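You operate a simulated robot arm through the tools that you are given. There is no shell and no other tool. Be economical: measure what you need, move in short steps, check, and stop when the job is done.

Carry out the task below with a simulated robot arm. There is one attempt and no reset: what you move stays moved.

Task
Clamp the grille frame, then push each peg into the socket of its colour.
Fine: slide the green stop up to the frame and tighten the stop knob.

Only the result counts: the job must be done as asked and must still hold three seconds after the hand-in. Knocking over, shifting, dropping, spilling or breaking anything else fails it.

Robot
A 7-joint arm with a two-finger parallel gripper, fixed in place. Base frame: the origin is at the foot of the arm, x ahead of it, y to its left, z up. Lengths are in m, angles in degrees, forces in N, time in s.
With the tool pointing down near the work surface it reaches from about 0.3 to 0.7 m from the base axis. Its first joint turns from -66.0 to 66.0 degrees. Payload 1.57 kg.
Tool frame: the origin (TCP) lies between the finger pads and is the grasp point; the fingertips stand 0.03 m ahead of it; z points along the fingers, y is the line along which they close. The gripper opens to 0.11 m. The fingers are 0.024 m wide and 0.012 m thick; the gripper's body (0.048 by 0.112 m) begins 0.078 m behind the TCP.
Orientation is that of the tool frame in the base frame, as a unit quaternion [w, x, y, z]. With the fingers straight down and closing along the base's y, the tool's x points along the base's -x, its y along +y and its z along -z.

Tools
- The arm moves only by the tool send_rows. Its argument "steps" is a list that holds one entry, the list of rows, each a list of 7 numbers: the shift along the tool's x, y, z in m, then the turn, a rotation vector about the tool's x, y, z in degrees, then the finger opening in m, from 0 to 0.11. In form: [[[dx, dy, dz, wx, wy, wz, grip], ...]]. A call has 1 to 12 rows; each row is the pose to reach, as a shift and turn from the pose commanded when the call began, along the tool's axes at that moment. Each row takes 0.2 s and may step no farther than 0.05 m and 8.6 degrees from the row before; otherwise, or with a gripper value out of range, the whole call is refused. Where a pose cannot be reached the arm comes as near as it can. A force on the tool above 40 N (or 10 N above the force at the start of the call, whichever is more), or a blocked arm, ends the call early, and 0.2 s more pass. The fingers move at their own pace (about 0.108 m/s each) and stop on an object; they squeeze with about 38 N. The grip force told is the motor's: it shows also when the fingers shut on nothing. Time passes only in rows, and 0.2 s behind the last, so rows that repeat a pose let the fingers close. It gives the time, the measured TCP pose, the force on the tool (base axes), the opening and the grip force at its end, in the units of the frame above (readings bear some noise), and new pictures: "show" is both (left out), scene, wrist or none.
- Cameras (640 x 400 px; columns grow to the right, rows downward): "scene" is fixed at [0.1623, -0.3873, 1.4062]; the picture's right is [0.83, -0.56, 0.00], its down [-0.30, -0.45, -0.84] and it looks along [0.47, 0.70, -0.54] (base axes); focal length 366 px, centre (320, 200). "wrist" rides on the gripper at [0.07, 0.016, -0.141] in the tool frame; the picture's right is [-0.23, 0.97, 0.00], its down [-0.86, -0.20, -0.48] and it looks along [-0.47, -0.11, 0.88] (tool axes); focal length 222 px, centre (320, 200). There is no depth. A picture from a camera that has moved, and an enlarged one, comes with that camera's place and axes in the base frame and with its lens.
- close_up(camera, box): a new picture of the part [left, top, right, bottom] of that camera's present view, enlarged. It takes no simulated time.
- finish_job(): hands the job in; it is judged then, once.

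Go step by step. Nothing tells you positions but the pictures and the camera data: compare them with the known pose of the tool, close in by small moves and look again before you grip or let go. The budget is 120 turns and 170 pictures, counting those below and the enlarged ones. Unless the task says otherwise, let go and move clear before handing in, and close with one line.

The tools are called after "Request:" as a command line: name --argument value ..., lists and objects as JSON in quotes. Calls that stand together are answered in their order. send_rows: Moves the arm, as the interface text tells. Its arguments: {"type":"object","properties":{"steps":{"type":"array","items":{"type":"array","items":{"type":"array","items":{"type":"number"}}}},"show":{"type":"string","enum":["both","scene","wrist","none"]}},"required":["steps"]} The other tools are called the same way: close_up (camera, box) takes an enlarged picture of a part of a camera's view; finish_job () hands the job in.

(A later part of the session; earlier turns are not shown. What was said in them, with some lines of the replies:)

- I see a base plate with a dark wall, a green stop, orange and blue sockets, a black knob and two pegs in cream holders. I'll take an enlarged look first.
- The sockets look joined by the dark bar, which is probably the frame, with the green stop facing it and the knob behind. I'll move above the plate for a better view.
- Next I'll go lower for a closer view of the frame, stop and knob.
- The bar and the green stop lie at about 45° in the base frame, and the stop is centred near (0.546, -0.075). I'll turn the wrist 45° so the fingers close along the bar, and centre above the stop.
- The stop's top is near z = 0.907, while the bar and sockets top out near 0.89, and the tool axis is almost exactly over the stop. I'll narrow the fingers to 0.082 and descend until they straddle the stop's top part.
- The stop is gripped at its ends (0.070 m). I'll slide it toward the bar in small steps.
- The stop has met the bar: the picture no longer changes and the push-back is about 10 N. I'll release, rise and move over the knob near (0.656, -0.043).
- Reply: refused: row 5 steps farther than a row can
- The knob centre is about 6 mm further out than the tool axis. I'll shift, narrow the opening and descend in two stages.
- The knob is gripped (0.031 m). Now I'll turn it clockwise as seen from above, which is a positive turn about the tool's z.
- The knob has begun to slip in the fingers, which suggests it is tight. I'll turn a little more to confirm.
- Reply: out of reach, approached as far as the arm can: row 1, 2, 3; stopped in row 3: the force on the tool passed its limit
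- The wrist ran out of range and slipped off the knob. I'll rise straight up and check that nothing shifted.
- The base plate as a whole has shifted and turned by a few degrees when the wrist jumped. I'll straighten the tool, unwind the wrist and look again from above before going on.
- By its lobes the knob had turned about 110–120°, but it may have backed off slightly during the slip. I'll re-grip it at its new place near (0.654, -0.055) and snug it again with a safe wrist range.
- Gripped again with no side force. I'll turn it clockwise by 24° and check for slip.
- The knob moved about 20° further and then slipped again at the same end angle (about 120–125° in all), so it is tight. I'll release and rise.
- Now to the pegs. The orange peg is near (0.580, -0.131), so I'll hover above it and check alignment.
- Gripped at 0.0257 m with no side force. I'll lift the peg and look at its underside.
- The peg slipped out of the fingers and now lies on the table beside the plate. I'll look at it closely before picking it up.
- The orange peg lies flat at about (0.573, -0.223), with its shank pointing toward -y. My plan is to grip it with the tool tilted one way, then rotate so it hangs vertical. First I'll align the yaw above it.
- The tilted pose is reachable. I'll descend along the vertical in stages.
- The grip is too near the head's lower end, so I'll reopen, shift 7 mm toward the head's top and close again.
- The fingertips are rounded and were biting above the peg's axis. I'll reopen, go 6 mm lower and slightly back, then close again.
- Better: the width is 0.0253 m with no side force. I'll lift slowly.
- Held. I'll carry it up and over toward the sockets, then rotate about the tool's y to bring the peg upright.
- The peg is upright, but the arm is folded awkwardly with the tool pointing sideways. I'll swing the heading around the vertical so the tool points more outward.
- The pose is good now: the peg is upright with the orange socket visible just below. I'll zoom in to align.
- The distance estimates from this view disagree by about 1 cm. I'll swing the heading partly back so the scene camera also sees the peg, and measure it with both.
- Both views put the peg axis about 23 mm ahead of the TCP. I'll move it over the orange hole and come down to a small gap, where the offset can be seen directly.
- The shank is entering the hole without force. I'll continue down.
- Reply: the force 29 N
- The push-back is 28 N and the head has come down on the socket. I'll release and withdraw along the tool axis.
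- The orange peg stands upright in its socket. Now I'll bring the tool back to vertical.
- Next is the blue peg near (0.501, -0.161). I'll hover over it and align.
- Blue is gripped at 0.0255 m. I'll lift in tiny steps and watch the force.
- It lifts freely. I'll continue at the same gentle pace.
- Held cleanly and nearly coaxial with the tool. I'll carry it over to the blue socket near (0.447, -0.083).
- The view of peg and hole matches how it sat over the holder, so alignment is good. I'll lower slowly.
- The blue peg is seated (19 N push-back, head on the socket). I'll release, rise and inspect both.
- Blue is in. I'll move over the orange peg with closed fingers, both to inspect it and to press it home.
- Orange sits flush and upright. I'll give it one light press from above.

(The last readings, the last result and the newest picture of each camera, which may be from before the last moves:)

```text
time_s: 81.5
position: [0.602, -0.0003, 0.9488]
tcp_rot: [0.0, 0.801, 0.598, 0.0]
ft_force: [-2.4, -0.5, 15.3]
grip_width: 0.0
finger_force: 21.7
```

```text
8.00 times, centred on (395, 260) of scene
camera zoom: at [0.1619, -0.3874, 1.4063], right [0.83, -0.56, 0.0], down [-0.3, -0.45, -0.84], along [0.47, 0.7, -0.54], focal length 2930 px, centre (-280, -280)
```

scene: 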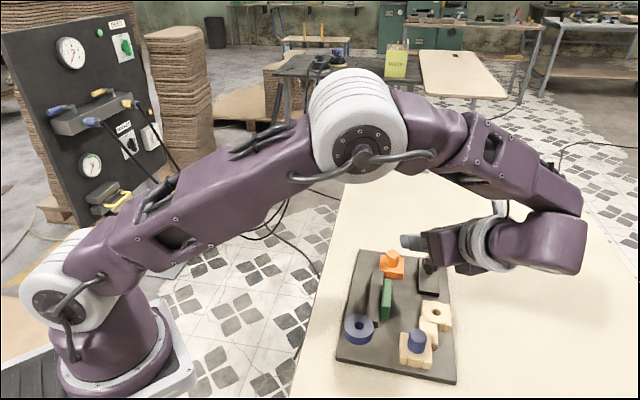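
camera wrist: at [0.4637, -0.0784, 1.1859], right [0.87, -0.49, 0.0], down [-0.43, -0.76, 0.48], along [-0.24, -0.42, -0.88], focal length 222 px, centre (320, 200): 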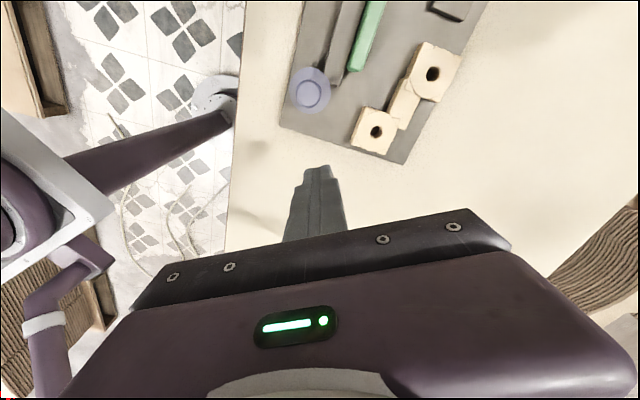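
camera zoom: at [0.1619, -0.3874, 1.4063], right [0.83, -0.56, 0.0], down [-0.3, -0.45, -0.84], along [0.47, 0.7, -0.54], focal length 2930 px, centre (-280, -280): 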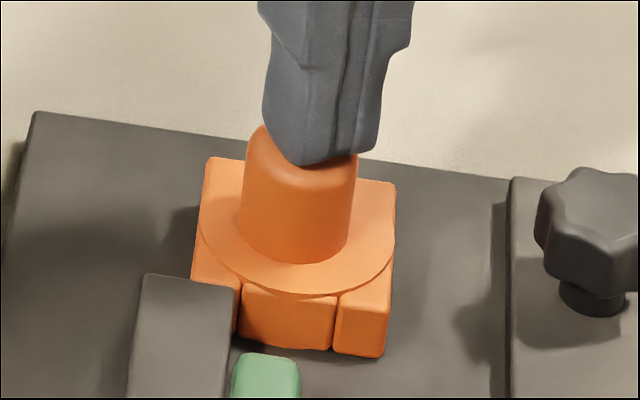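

Firm, with no further travel. I'll rise and look down at the stop, frame and knob once more.

Request:
send_rows --steps '[[[0, 0, -0.03, 0, 0, 0, 0.0], [0, 0, -0.07, 0, 0, 0, 0.0], [-0.02, 0.03, -0.1, 0, 0, 0, 0.0], [-0.02, 0.07, -0.12, 0, 0, 0, 0.0], [-0.02, 0.09, -0.14, 0, 0, 0, 0.0], [-0.02, 0.09, -0.14, 0, 0, 0, 0.0]]]' --show "wrist"

Request:
close_up --camera "scene" --box '[330, 235, 470, 385]'

Request:
close_up --camera "scene" --box '[360, 260, 420, 330]'

```text
time_s: 82.8
position: [0.6581, -0.0475, 1.0881]
tcp_rot: [0.0, 0.802, 0.597, 0.0]
ft_force: [-1.1, -0.4, -0.1]
grip_width: 0.0
finger_force: 21.0
out of reach, approached as far as the arm can: row 4, 5, 6
camera wrist: at [0.6935, 0.0127, 1.2306], right [0.87, -0.5, 0.0], down [-0.44, -0.76, 0.48], along [-0.24, -0.41, -0.88], focal length 222 px, centre (320, 200)
```

wrist: 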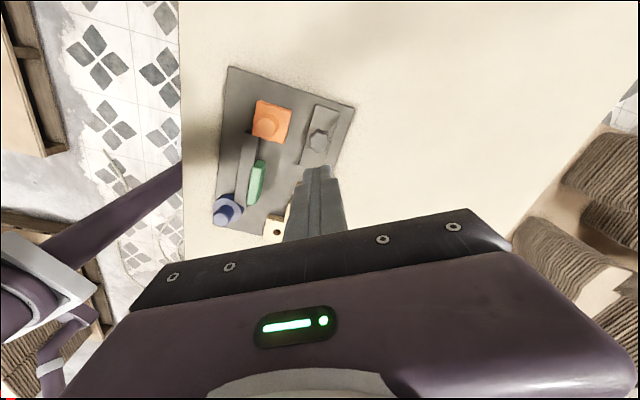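

```text
2.67 times, centred on (400, 310) of scene
camera zoom: at [0.1623, -0.3873, 1.4062], right [0.83, -0.56, 0.0], down [-0.3, -0.45, -0.84], along [0.47, 0.7, -0.54], focal length 977 px, centre (107, -93)
```

zoom: 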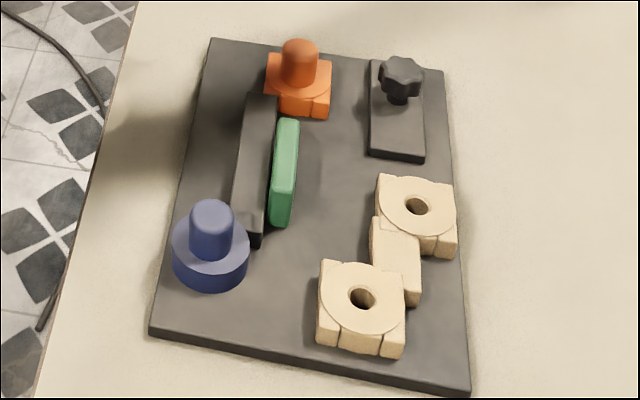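

```text
5.71 times, centred on (390, 295) of scene
camera zoom: at [0.1623, -0.3873, 1.4062], right [0.83, -0.56, 0.0], down [-0.3, -0.45, -0.84], along [0.47, 0.7, -0.54], focal length 2093 px, centre (-80, -343)
```

zoom: 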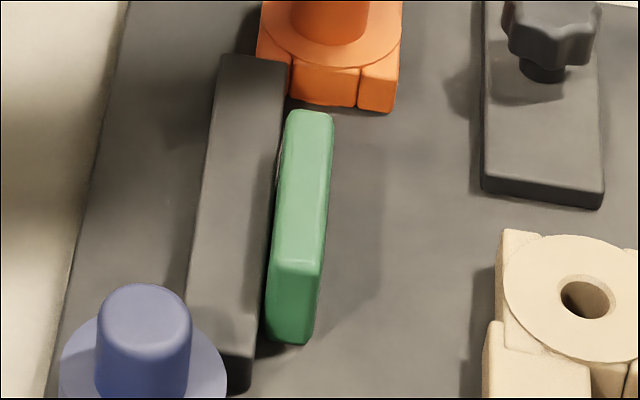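

The stop looks snug against the bar. I'll put the wrist camera straight above the gap for one careful check.

Request:
send_rows --steps '[[[-0.03, -0.033, 0.01, 0, 0, 0, 0.0], [-0.06, -0.066, 0.02, 0, 0, 0, 0.0], [-0.09, -0.1, 0.03, 0, 0, 0, 0.0], [-0.1238, -0.1352, 0.04, 0, 0, 0, 0.0], [-0.1238, -0.1352, 0.06, 0, 0, 0, 0.0], [-0.1238, -0.1352, 0.06, 0, 0, 0, 0.0]]]' --show "wrist"

Request:
close_up --camera "wrist" --box '[260, 30, 400, 150]'

```text
time_s: 84.2
position: [0.6444, -0.0634, 1.1063]
tcp_rot: [-0.001, 0.802, 0.598, -0.001]
ft_force: [0.9, -0.1, -0.6]
grip_width: 0.0
finger_force: 21.5
out of reach, approached as far as the arm can: row 1, 2, 3, 4, 5, 6
camera wrist: at [0.6802, -0.0035, 1.249], right [0.87, -0.49, 0.0], down [-0.43, -0.76, 0.48], along [-0.24, -0.42, -0.88], focal length 222 px, centre (320, 200)
```

wrist: 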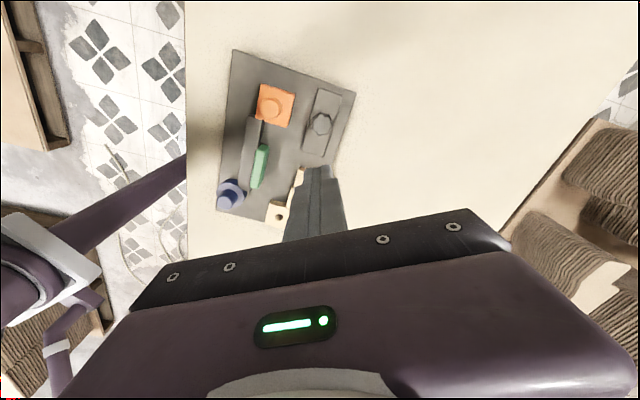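

```text
3.33 times, centred on (330, 90) of wrist
camera zoom: at [0.6802, -0.0035, 1.249], right [0.87, -0.49, 0.0], down [-0.43, -0.76, 0.48], along [-0.24, -0.42, -0.88], focal length 740 px, centre (287, 567)
```

zoom: 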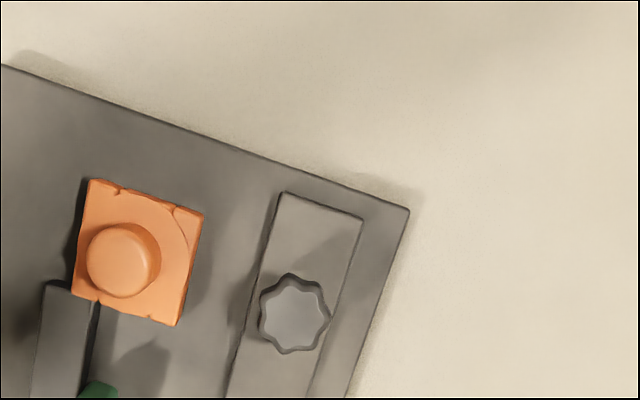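

Request:
send_rows --steps '[[[-0.01, -0.03, 0.0, 0, 0, 0, 0.0], [-0.02, -0.06, 0.0, 0, 0, 0, 0.0], [-0.02, -0.06, 0.0, 0, 0, 0, 0.0]]]' --show "scene"

```text
time_s: 85.0
position: [0.6439, -0.0628, 1.1077]
tcp_rot: [-0.001, 0.802, 0.598, 0.0]
ft_force: [0.0, 0.1, 0.0]
grip_width: 0.0
finger_force: 21.1
out of reach, approached as far as the arm can: row 1, 2, 3
```

scene: 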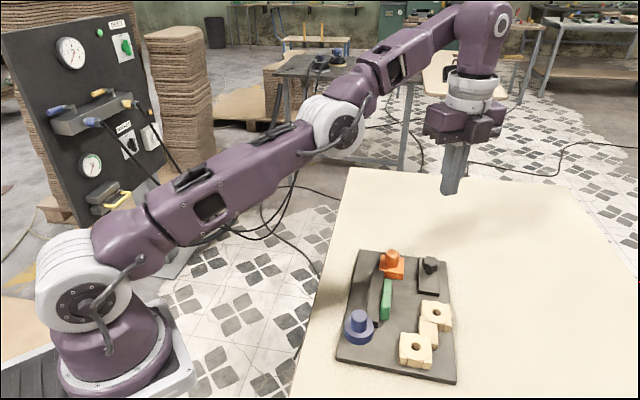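

The arm is at a joint limit. It is well clear of everything, so I'll unwind the wrist yaw to free it.

Request:
send_rows --steps '[[[0, 0, 0, 0, 0, -8, 0.0], [0, 0, 0, 0, 0, -16, 0.0], [0, 0, 0, 0, 0, -24, 0.0], [0, 0, 0, 0, 0, -32, 0.0], [0, 0, 0, 0, 0, -40, 0.0], [0, 0, 0, 0, 0, -48, 0.0]]]' --show "scene"

```text
time_s: 86.5
position: [0.6451, -0.0613, 1.1065]
tcp_rot: [0.001, 0.487, 0.874, 0.001]
ft_force: [0.4, -0.6, 0.0]
grip_width: 0.0001
finger_force: 21.5
```

scene: 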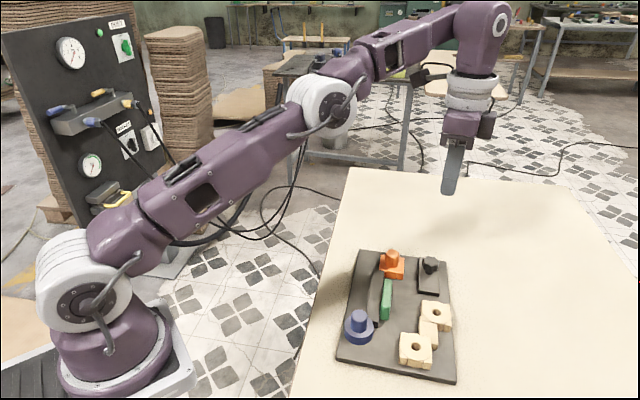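

Request:
send_rows --steps '[[[0.001, -0.04, 0.0, 0, 0, 0, 0.0], [0.003, -0.08, 0.0, 0, 0, 0, 0.0], [0.0047, -0.1226, 0.0, 0, 0, 0, 0.0], [0.0047, -0.1226, 0.04, 0, 0, 0, 0.0], [0.0047, -0.1226, 0.07, 0, 0, 0, 0.0], [0.0047, -0.1226, 0.07, 0, 0, 0, 0.0]]]' --show "wrist"

Request:
close_up --camera "wrist" --box '[270, 40, 390, 130]'

```text
time_s: 87.8
position: [0.5372, -0.1212, 1.0345]
tcp_rot: [0.0, 0.489, 0.872, 0.0]
ft_force: [-0.8, -0.8, 0.6]
grip_width: 0.0
finger_force: 20.8
camera wrist: at [0.5162, -0.0547, 1.1767], right [0.95, 0.31, 0.0], down [0.28, -0.83, 0.48], along [0.15, -0.45, -0.88], focal length 222 px, centre (320, 200)
```

wrist: 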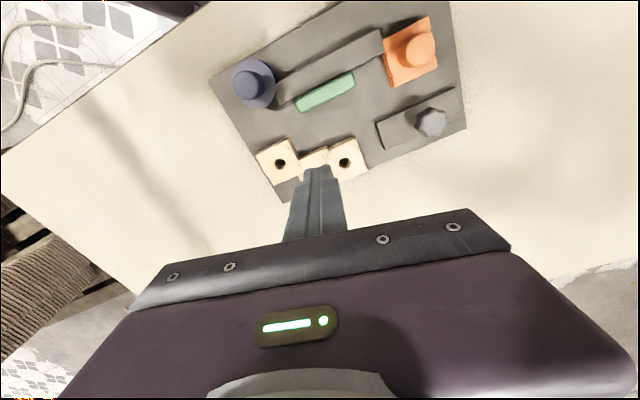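

```text
4.44 times, centred on (330, 85) of wrist
camera zoom: at [0.5162, -0.0547, 1.1767], right [0.95, 0.31, 0.0], down [0.28, -0.83, 0.48], along [0.15, -0.45, -0.88], focal length 987 px, centre (276, 711)
```

zoom: 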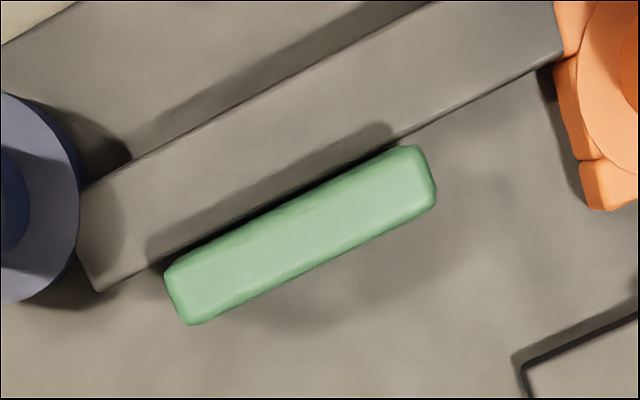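

Request:
close_up --camera "wrist" --box '[300, 60, 370, 110]'

```text
8.00 times, centred on (335, 85) of wrist
camera zoom: at [0.5162, -0.0547, 1.1767], right [0.95, 0.31, 0.0], down [0.28, -0.83, 0.48], along [0.15, -0.45, -0.88], focal length 1777 px, centre (200, 1120)
```

zoom: 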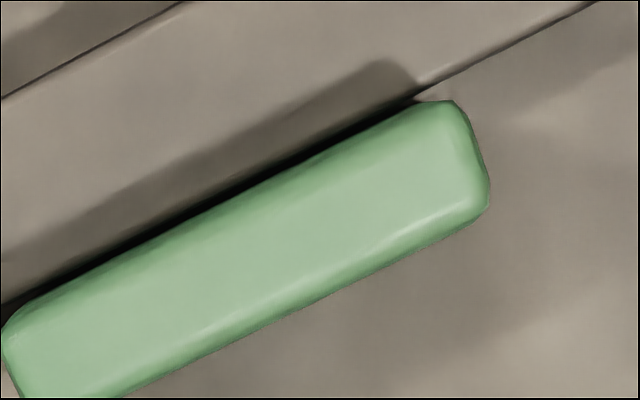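

The stop is flush against the bar and everything is in place. What remains is the plate, which was turned about 2° and shifted about 1 cm by the wrist slip. I'll try to nudge it gently back by its short edge, starting beside that edge.

Request:
send_rows --steps '[[[-0.012, -0.037, 0.0, 0, 0, -3.3, 0.0], [-0.025, -0.074, 0.0, 0, 0, -6.6, 0.0], [-0.0374, -0.1115, 0.0, 0, 0, -9.9, 0.0], [-0.0374, -0.1115, 0.04, 0, 0, -9.9, 0.0], [-0.0374, -0.1115, 0.075, 0, 0, -9.9, 0.0], [-0.0374, -0.1115, 0.075, 0, 0, -9.9, 0.0]]]' --show "wrist"

Request:
close_up --camera "scene" --box '[320, 235, 480, 385]'

```text
time_s: 89.2
position: [0.4631, -0.2109, 0.9595]
tcp_rot: [0.0, 0.411, 0.912, 0.0]
ft_force: [0.3, 0.7, 1.2]
grip_width: 0.0002
finger_force: 21.0
camera wrist: at [0.4296, -0.1498, 1.1028], right [0.88, 0.47, 0.0], down [0.42, -0.77, 0.48], along [0.23, -0.42, -0.88], focal length 222 px, centre (320, 200)
```

wrist: 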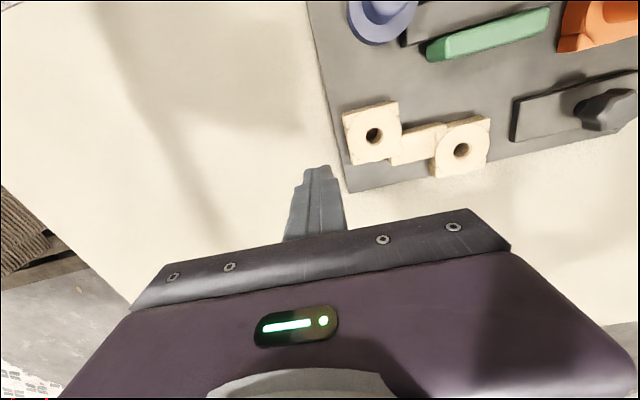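

```text
2.67 times, centred on (400, 310) of scene
camera zoom: at [0.1623, -0.3874, 1.4062], right [0.83, -0.56, 0.0], down [-0.3, -0.45, -0.84], along [0.47, 0.7, -0.54], focal length 977 px, centre (107, -93)
```

zoom: 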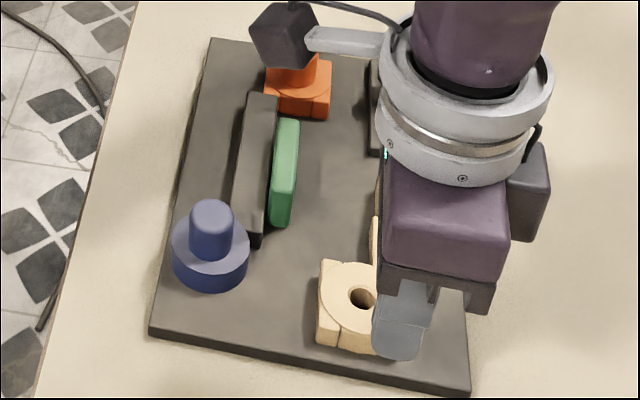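

Request:
send_rows --steps '[[[0, 0, 0.03, 0, 0, 0, 0.0], [0, 0, 0.05, 0, 0, 0, 0.0], [0, 0, 0.0545, 0, 0, 0, 0.0], [0, 0.003, 0.0545, 0, 0, 0, 0.0], [0, 0.006, 0.0545, 0, 0, 0, 0.0]]]' --show "wrist"

```text
time_s: 90.5
position: [0.468, -0.2057, 0.907]
tcp_rot: [0.0, 0.411, 0.911, 0.0]
ft_force: [-0.9, 0.5, -0.1]
grip_width: 0.0002
finger_force: 21.3
camera wrist: at [0.434, -0.145, 1.0485], right [0.88, 0.47, 0.0], down [0.42, -0.77, 0.48], along [0.23, -0.42, -0.88], focal length 222 px, centre (320, 200)
```

wrist: 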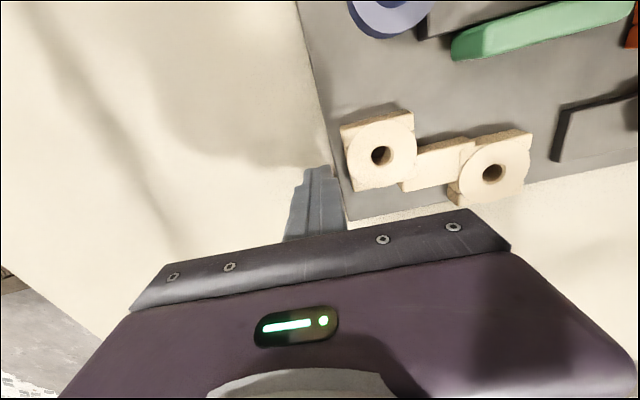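

Request:
send_rows --steps '[[[0, 0.002, 0.001, 0, 0, 0, 0.0], [0, 0.004, 0.001, 0, 0, 0, 0.0], [0, 0.006, 0.001, 0, 0, 0, 0.0]]]' --show "none"

```text
time_s: 91.2
position: [0.4729, -0.2038, 0.9064]
tcp_rot: [0.0, 0.412, 0.911, 0.0]
ft_force: [-0.9, 0.6, 0.4]
grip_width: 0.0
finger_force: 21.6
```

Request:
send_rows --steps '[[[0, 0.002, 0, 0, 0, 0, 0.0], [0, 0.004, 0, 0, 0, 0, 0.0]]]' --show "none"

Request:
close_up --camera "wrist" --box '[280, 120, 400, 220]'

```text
time_s: 91.8
position: [0.476, -0.2006, 0.9062]
tcp_rot: [0.0, 0.412, 0.911, 0.001]
ft_force: [0.3, 0.1, 0.0]
grip_width: 0.0
finger_force: 21.2
```

```text
4.00 times, centred on (340, 170) of wrist
camera zoom: at [0.4417, -0.1387, 1.0479], right [0.88, 0.47, 0.0], down [0.42, -0.77, 0.48], along [0.23, -0.42, -0.88], focal length 888 px, centre (240, 320)
```

zoom: 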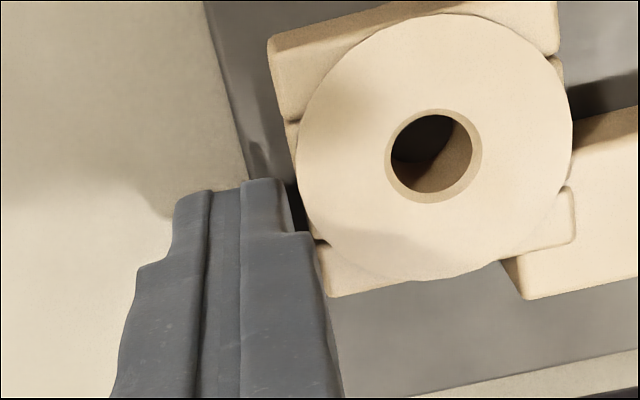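

The fingertip passed above the plate edge, so the plate is lower than I assumed. I'll back off, go lower beside the plate and try again.

Request:
send_rows --steps '[[[0, -0.01, -0.002, 0, 0, 0, 0.0], [0, -0.022, -0.002, 0, 0, 0, 0.0], [0, -0.024, 0.004, 0, 0, 0, 0.0], [0, -0.024, 0.008, 0, 0, 0, 0.0]]]' --show "none"

Request:
close_up --camera "wrist" --box '[280, 120, 400, 220]'

```text
time_s: 92.8
position: [0.4582, -0.216, 0.8979]
tcp_rot: [0.0, 0.412, 0.911, -0.001]
ft_force: [-0.5, 0.5, -0.5]
grip_width: 0.0001
finger_force: 21.5
```

```text
4.00 times, centred on (340, 170) of wrist
camera zoom: at [0.4235, -0.1552, 1.0394], right [0.88, 0.47, 0.0], down [0.42, -0.77, 0.48], along [0.23, -0.42, -0.88], focal length 888 px, centre (240, 320)
```

zoom: 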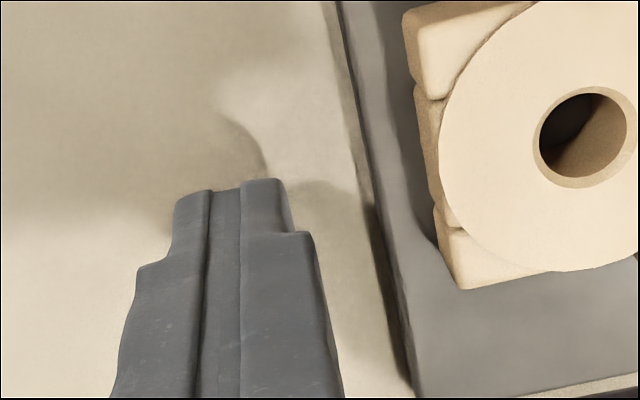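

Request:
send_rows --steps '[[[0, 0.004, 0.002, 0, 0, 0, 0.0], [0, 0.008, 0.002, 0, 0, 0, 0.0], [0, 0.012, 0.002, 0, 0, 0, 0.0], [0, 0.014, 0.002, 0, 0, 0, 0.0], [0, 0.016, 0.002, 0, 0, 0, 0.0]]]' --show "none"

Request:
close_up --camera "wrist" --box '[280, 120, 400, 220]'

```text
time_s: 94.0
position: [0.4703, -0.2048, 0.8964]
tcp_rot: [0.0, 0.412, 0.911, 0.0]
ft_force: [0.4, 0.2, -0.2]
grip_width: 0.0
finger_force: 21.2
```

```text
4.00 times, centred on (340, 170) of wrist
camera zoom: at [0.4363, -0.1443, 1.0381], right [0.88, 0.47, 0.0], down [0.42, -0.77, 0.48], along [0.23, -0.42, -0.88], focal length 888 px, centre (240, 320)
```

zoom: 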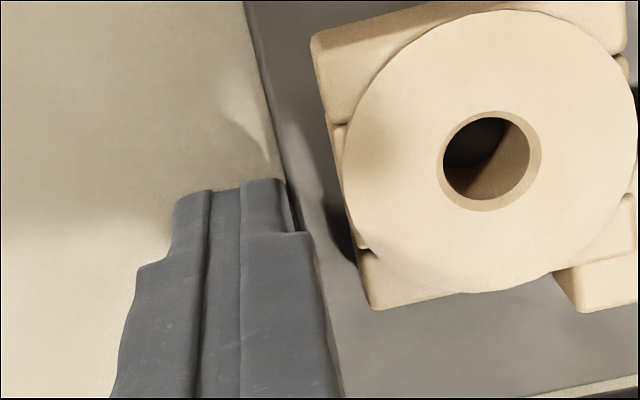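

Request:
send_rows --steps '[[[0, 0.001, 0, 0, 0, 0, 0.0], [0, 0.002, 0, 0, 0, 0, 0.0], [0, 0.003, 0, 0, 0, 0, 0.0]]]' --show "none"

```text
time_s: 94.8
position: [0.4705, -0.2047, 0.8961]
tcp_rot: [0.0, 0.412, 0.911, -0.001]
ft_force: [-7.9, -6.3, 2.4]
grip_width: 0.0
finger_force: 21.4
```

Request:
send_rows --steps '[[[0, 0.001, 0, 0, 0, 0, 0.0], [0, 0.002, 0, 0, 0, 0, 0.0], [0, 0.003, 0, 0, 0, 0, 0.0]]]' --show "none"

```text
time_s: 95.7
position: [0.4731, -0.2012, 0.8949]
tcp_rot: [0.0, 0.412, 0.911, -0.001]
ft_force: [-9.0, -9.8, 1.8]
grip_width: 0.0
finger_force: 21.0
```

The plate slides under about 13 N. I'll continue a few millimetres and compare with the original view.

Request:
send_rows --steps '[[[0, 0.001, 0, 0, 0, 0, 0.0], [0, 0.002, 0, 0, 0, 0, 0.0], [0, 0.003, 0, 0, 0, 0, 0.0], [0, 0.004, 0, 0, 0, 0, 0.0]]]' --show "none"

Request:
close_up --camera "scene" --box '[320, 235, 480, 385]'

```text
time_s: 96.7
position: [0.477, -0.1992, 0.8957]
tcp_rot: [-0.001, 0.412, 0.911, 0.0]
ft_force: [-7.6, -10.2, 2.9]
grip_width: 0.0
finger_force: 21.7
```

```text
2.67 times, centred on (400, 310) of scene
camera zoom: at [0.1621, -0.3876, 1.4062], right [0.83, -0.56, 0.0], down [-0.3, -0.44, -0.84], along [0.47, 0.7, -0.54], focal length 977 px, centre (107, -93)
```

zoom: 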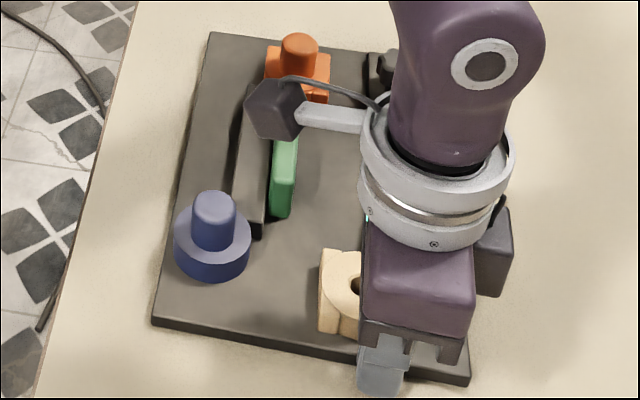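

Request:
send_rows --steps '[[[0, 0.001, 0, 0, 0, 0, 0.0], [0, 0.002, 0, 0, 0, 0, 0.0], [0, 0.003, 0, 0, 0, 0, 0.0], [0, 0.004, 0, 0, 0, 0, 0.0], [0, 0.0045, 0, 0, 0, 0, 0.0]]]' --show "none"

Request:
send_rows --steps '[[[0, -0.005, 0, 0, 0, 0, 0.0], [0, -0.02, 0, 0, 0, 0, 0.0], [0, -0.03, -0.03, 0, 0, 0, 0.0], [0, -0.05, -0.07, 0, 0, 0, 0.0], [-0.03, -0.08, -0.09, 0, 0, 0, 0.0], [-0.06, -0.1, -0.11, 0, 0, 0, 0.0], [-0.06, -0.1, -0.11, 0, 0, 0, 0.0]]]' --show "none"

Request:
close_up --camera "scene" --box '[320, 235, 480, 385]'

```text
time_s: 97.8
position: [0.4797, -0.1966, 0.8957]
tcp_rot: [0.0, 0.411, 0.911, 0.0]
ft_force: [-10.0, -9.6, 6.0]
grip_width: 0.0
finger_force: 21.5
```

```text
time_s: 99.5
position: [0.4425, -0.308, 1.0066]
tcp_rot: [0.0, 0.411, 0.912, 0.0]
ft_force: [0.4, 0.0, -0.4]
grip_width: 0.0001
finger_force: 21.6
```

```text
2.67 times, centred on (400, 310) of scene
camera zoom: at [0.1623, -0.3874, 1.4062], right [0.83, -0.56, 0.0], down [-0.3, -0.45, -0.84], along [0.47, 0.7, -0.54], focal length 977 px, centre (107, -93)
```

zoom: 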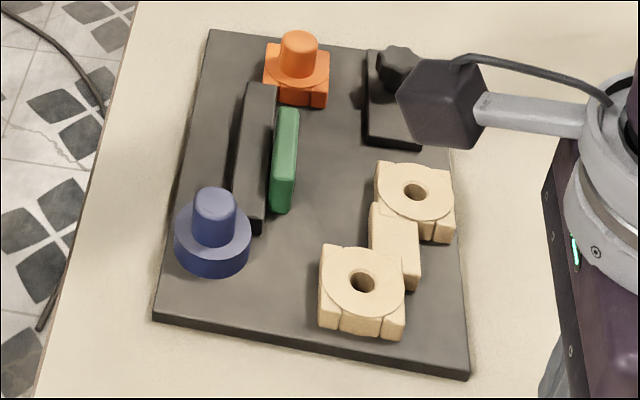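

The plate is back to within a few millimetres of where it started. Both pegs are in their sockets, the stop is flush against the frame, the knob is tight, and the arm is clear, so I'm handing in.

Request:
finish_job

```text
The job is handed in.
```

The job is handed in: the green stop is up against the frame with its knob tightened, and the orange and blue pegs are seated in their own sockets. Two things went wrong. The orange peg slipped onto the table before I placed it, and the base plate was knocked about 1 cm; I pushed it back to within roughly 5 mm and 1–2° of its start.
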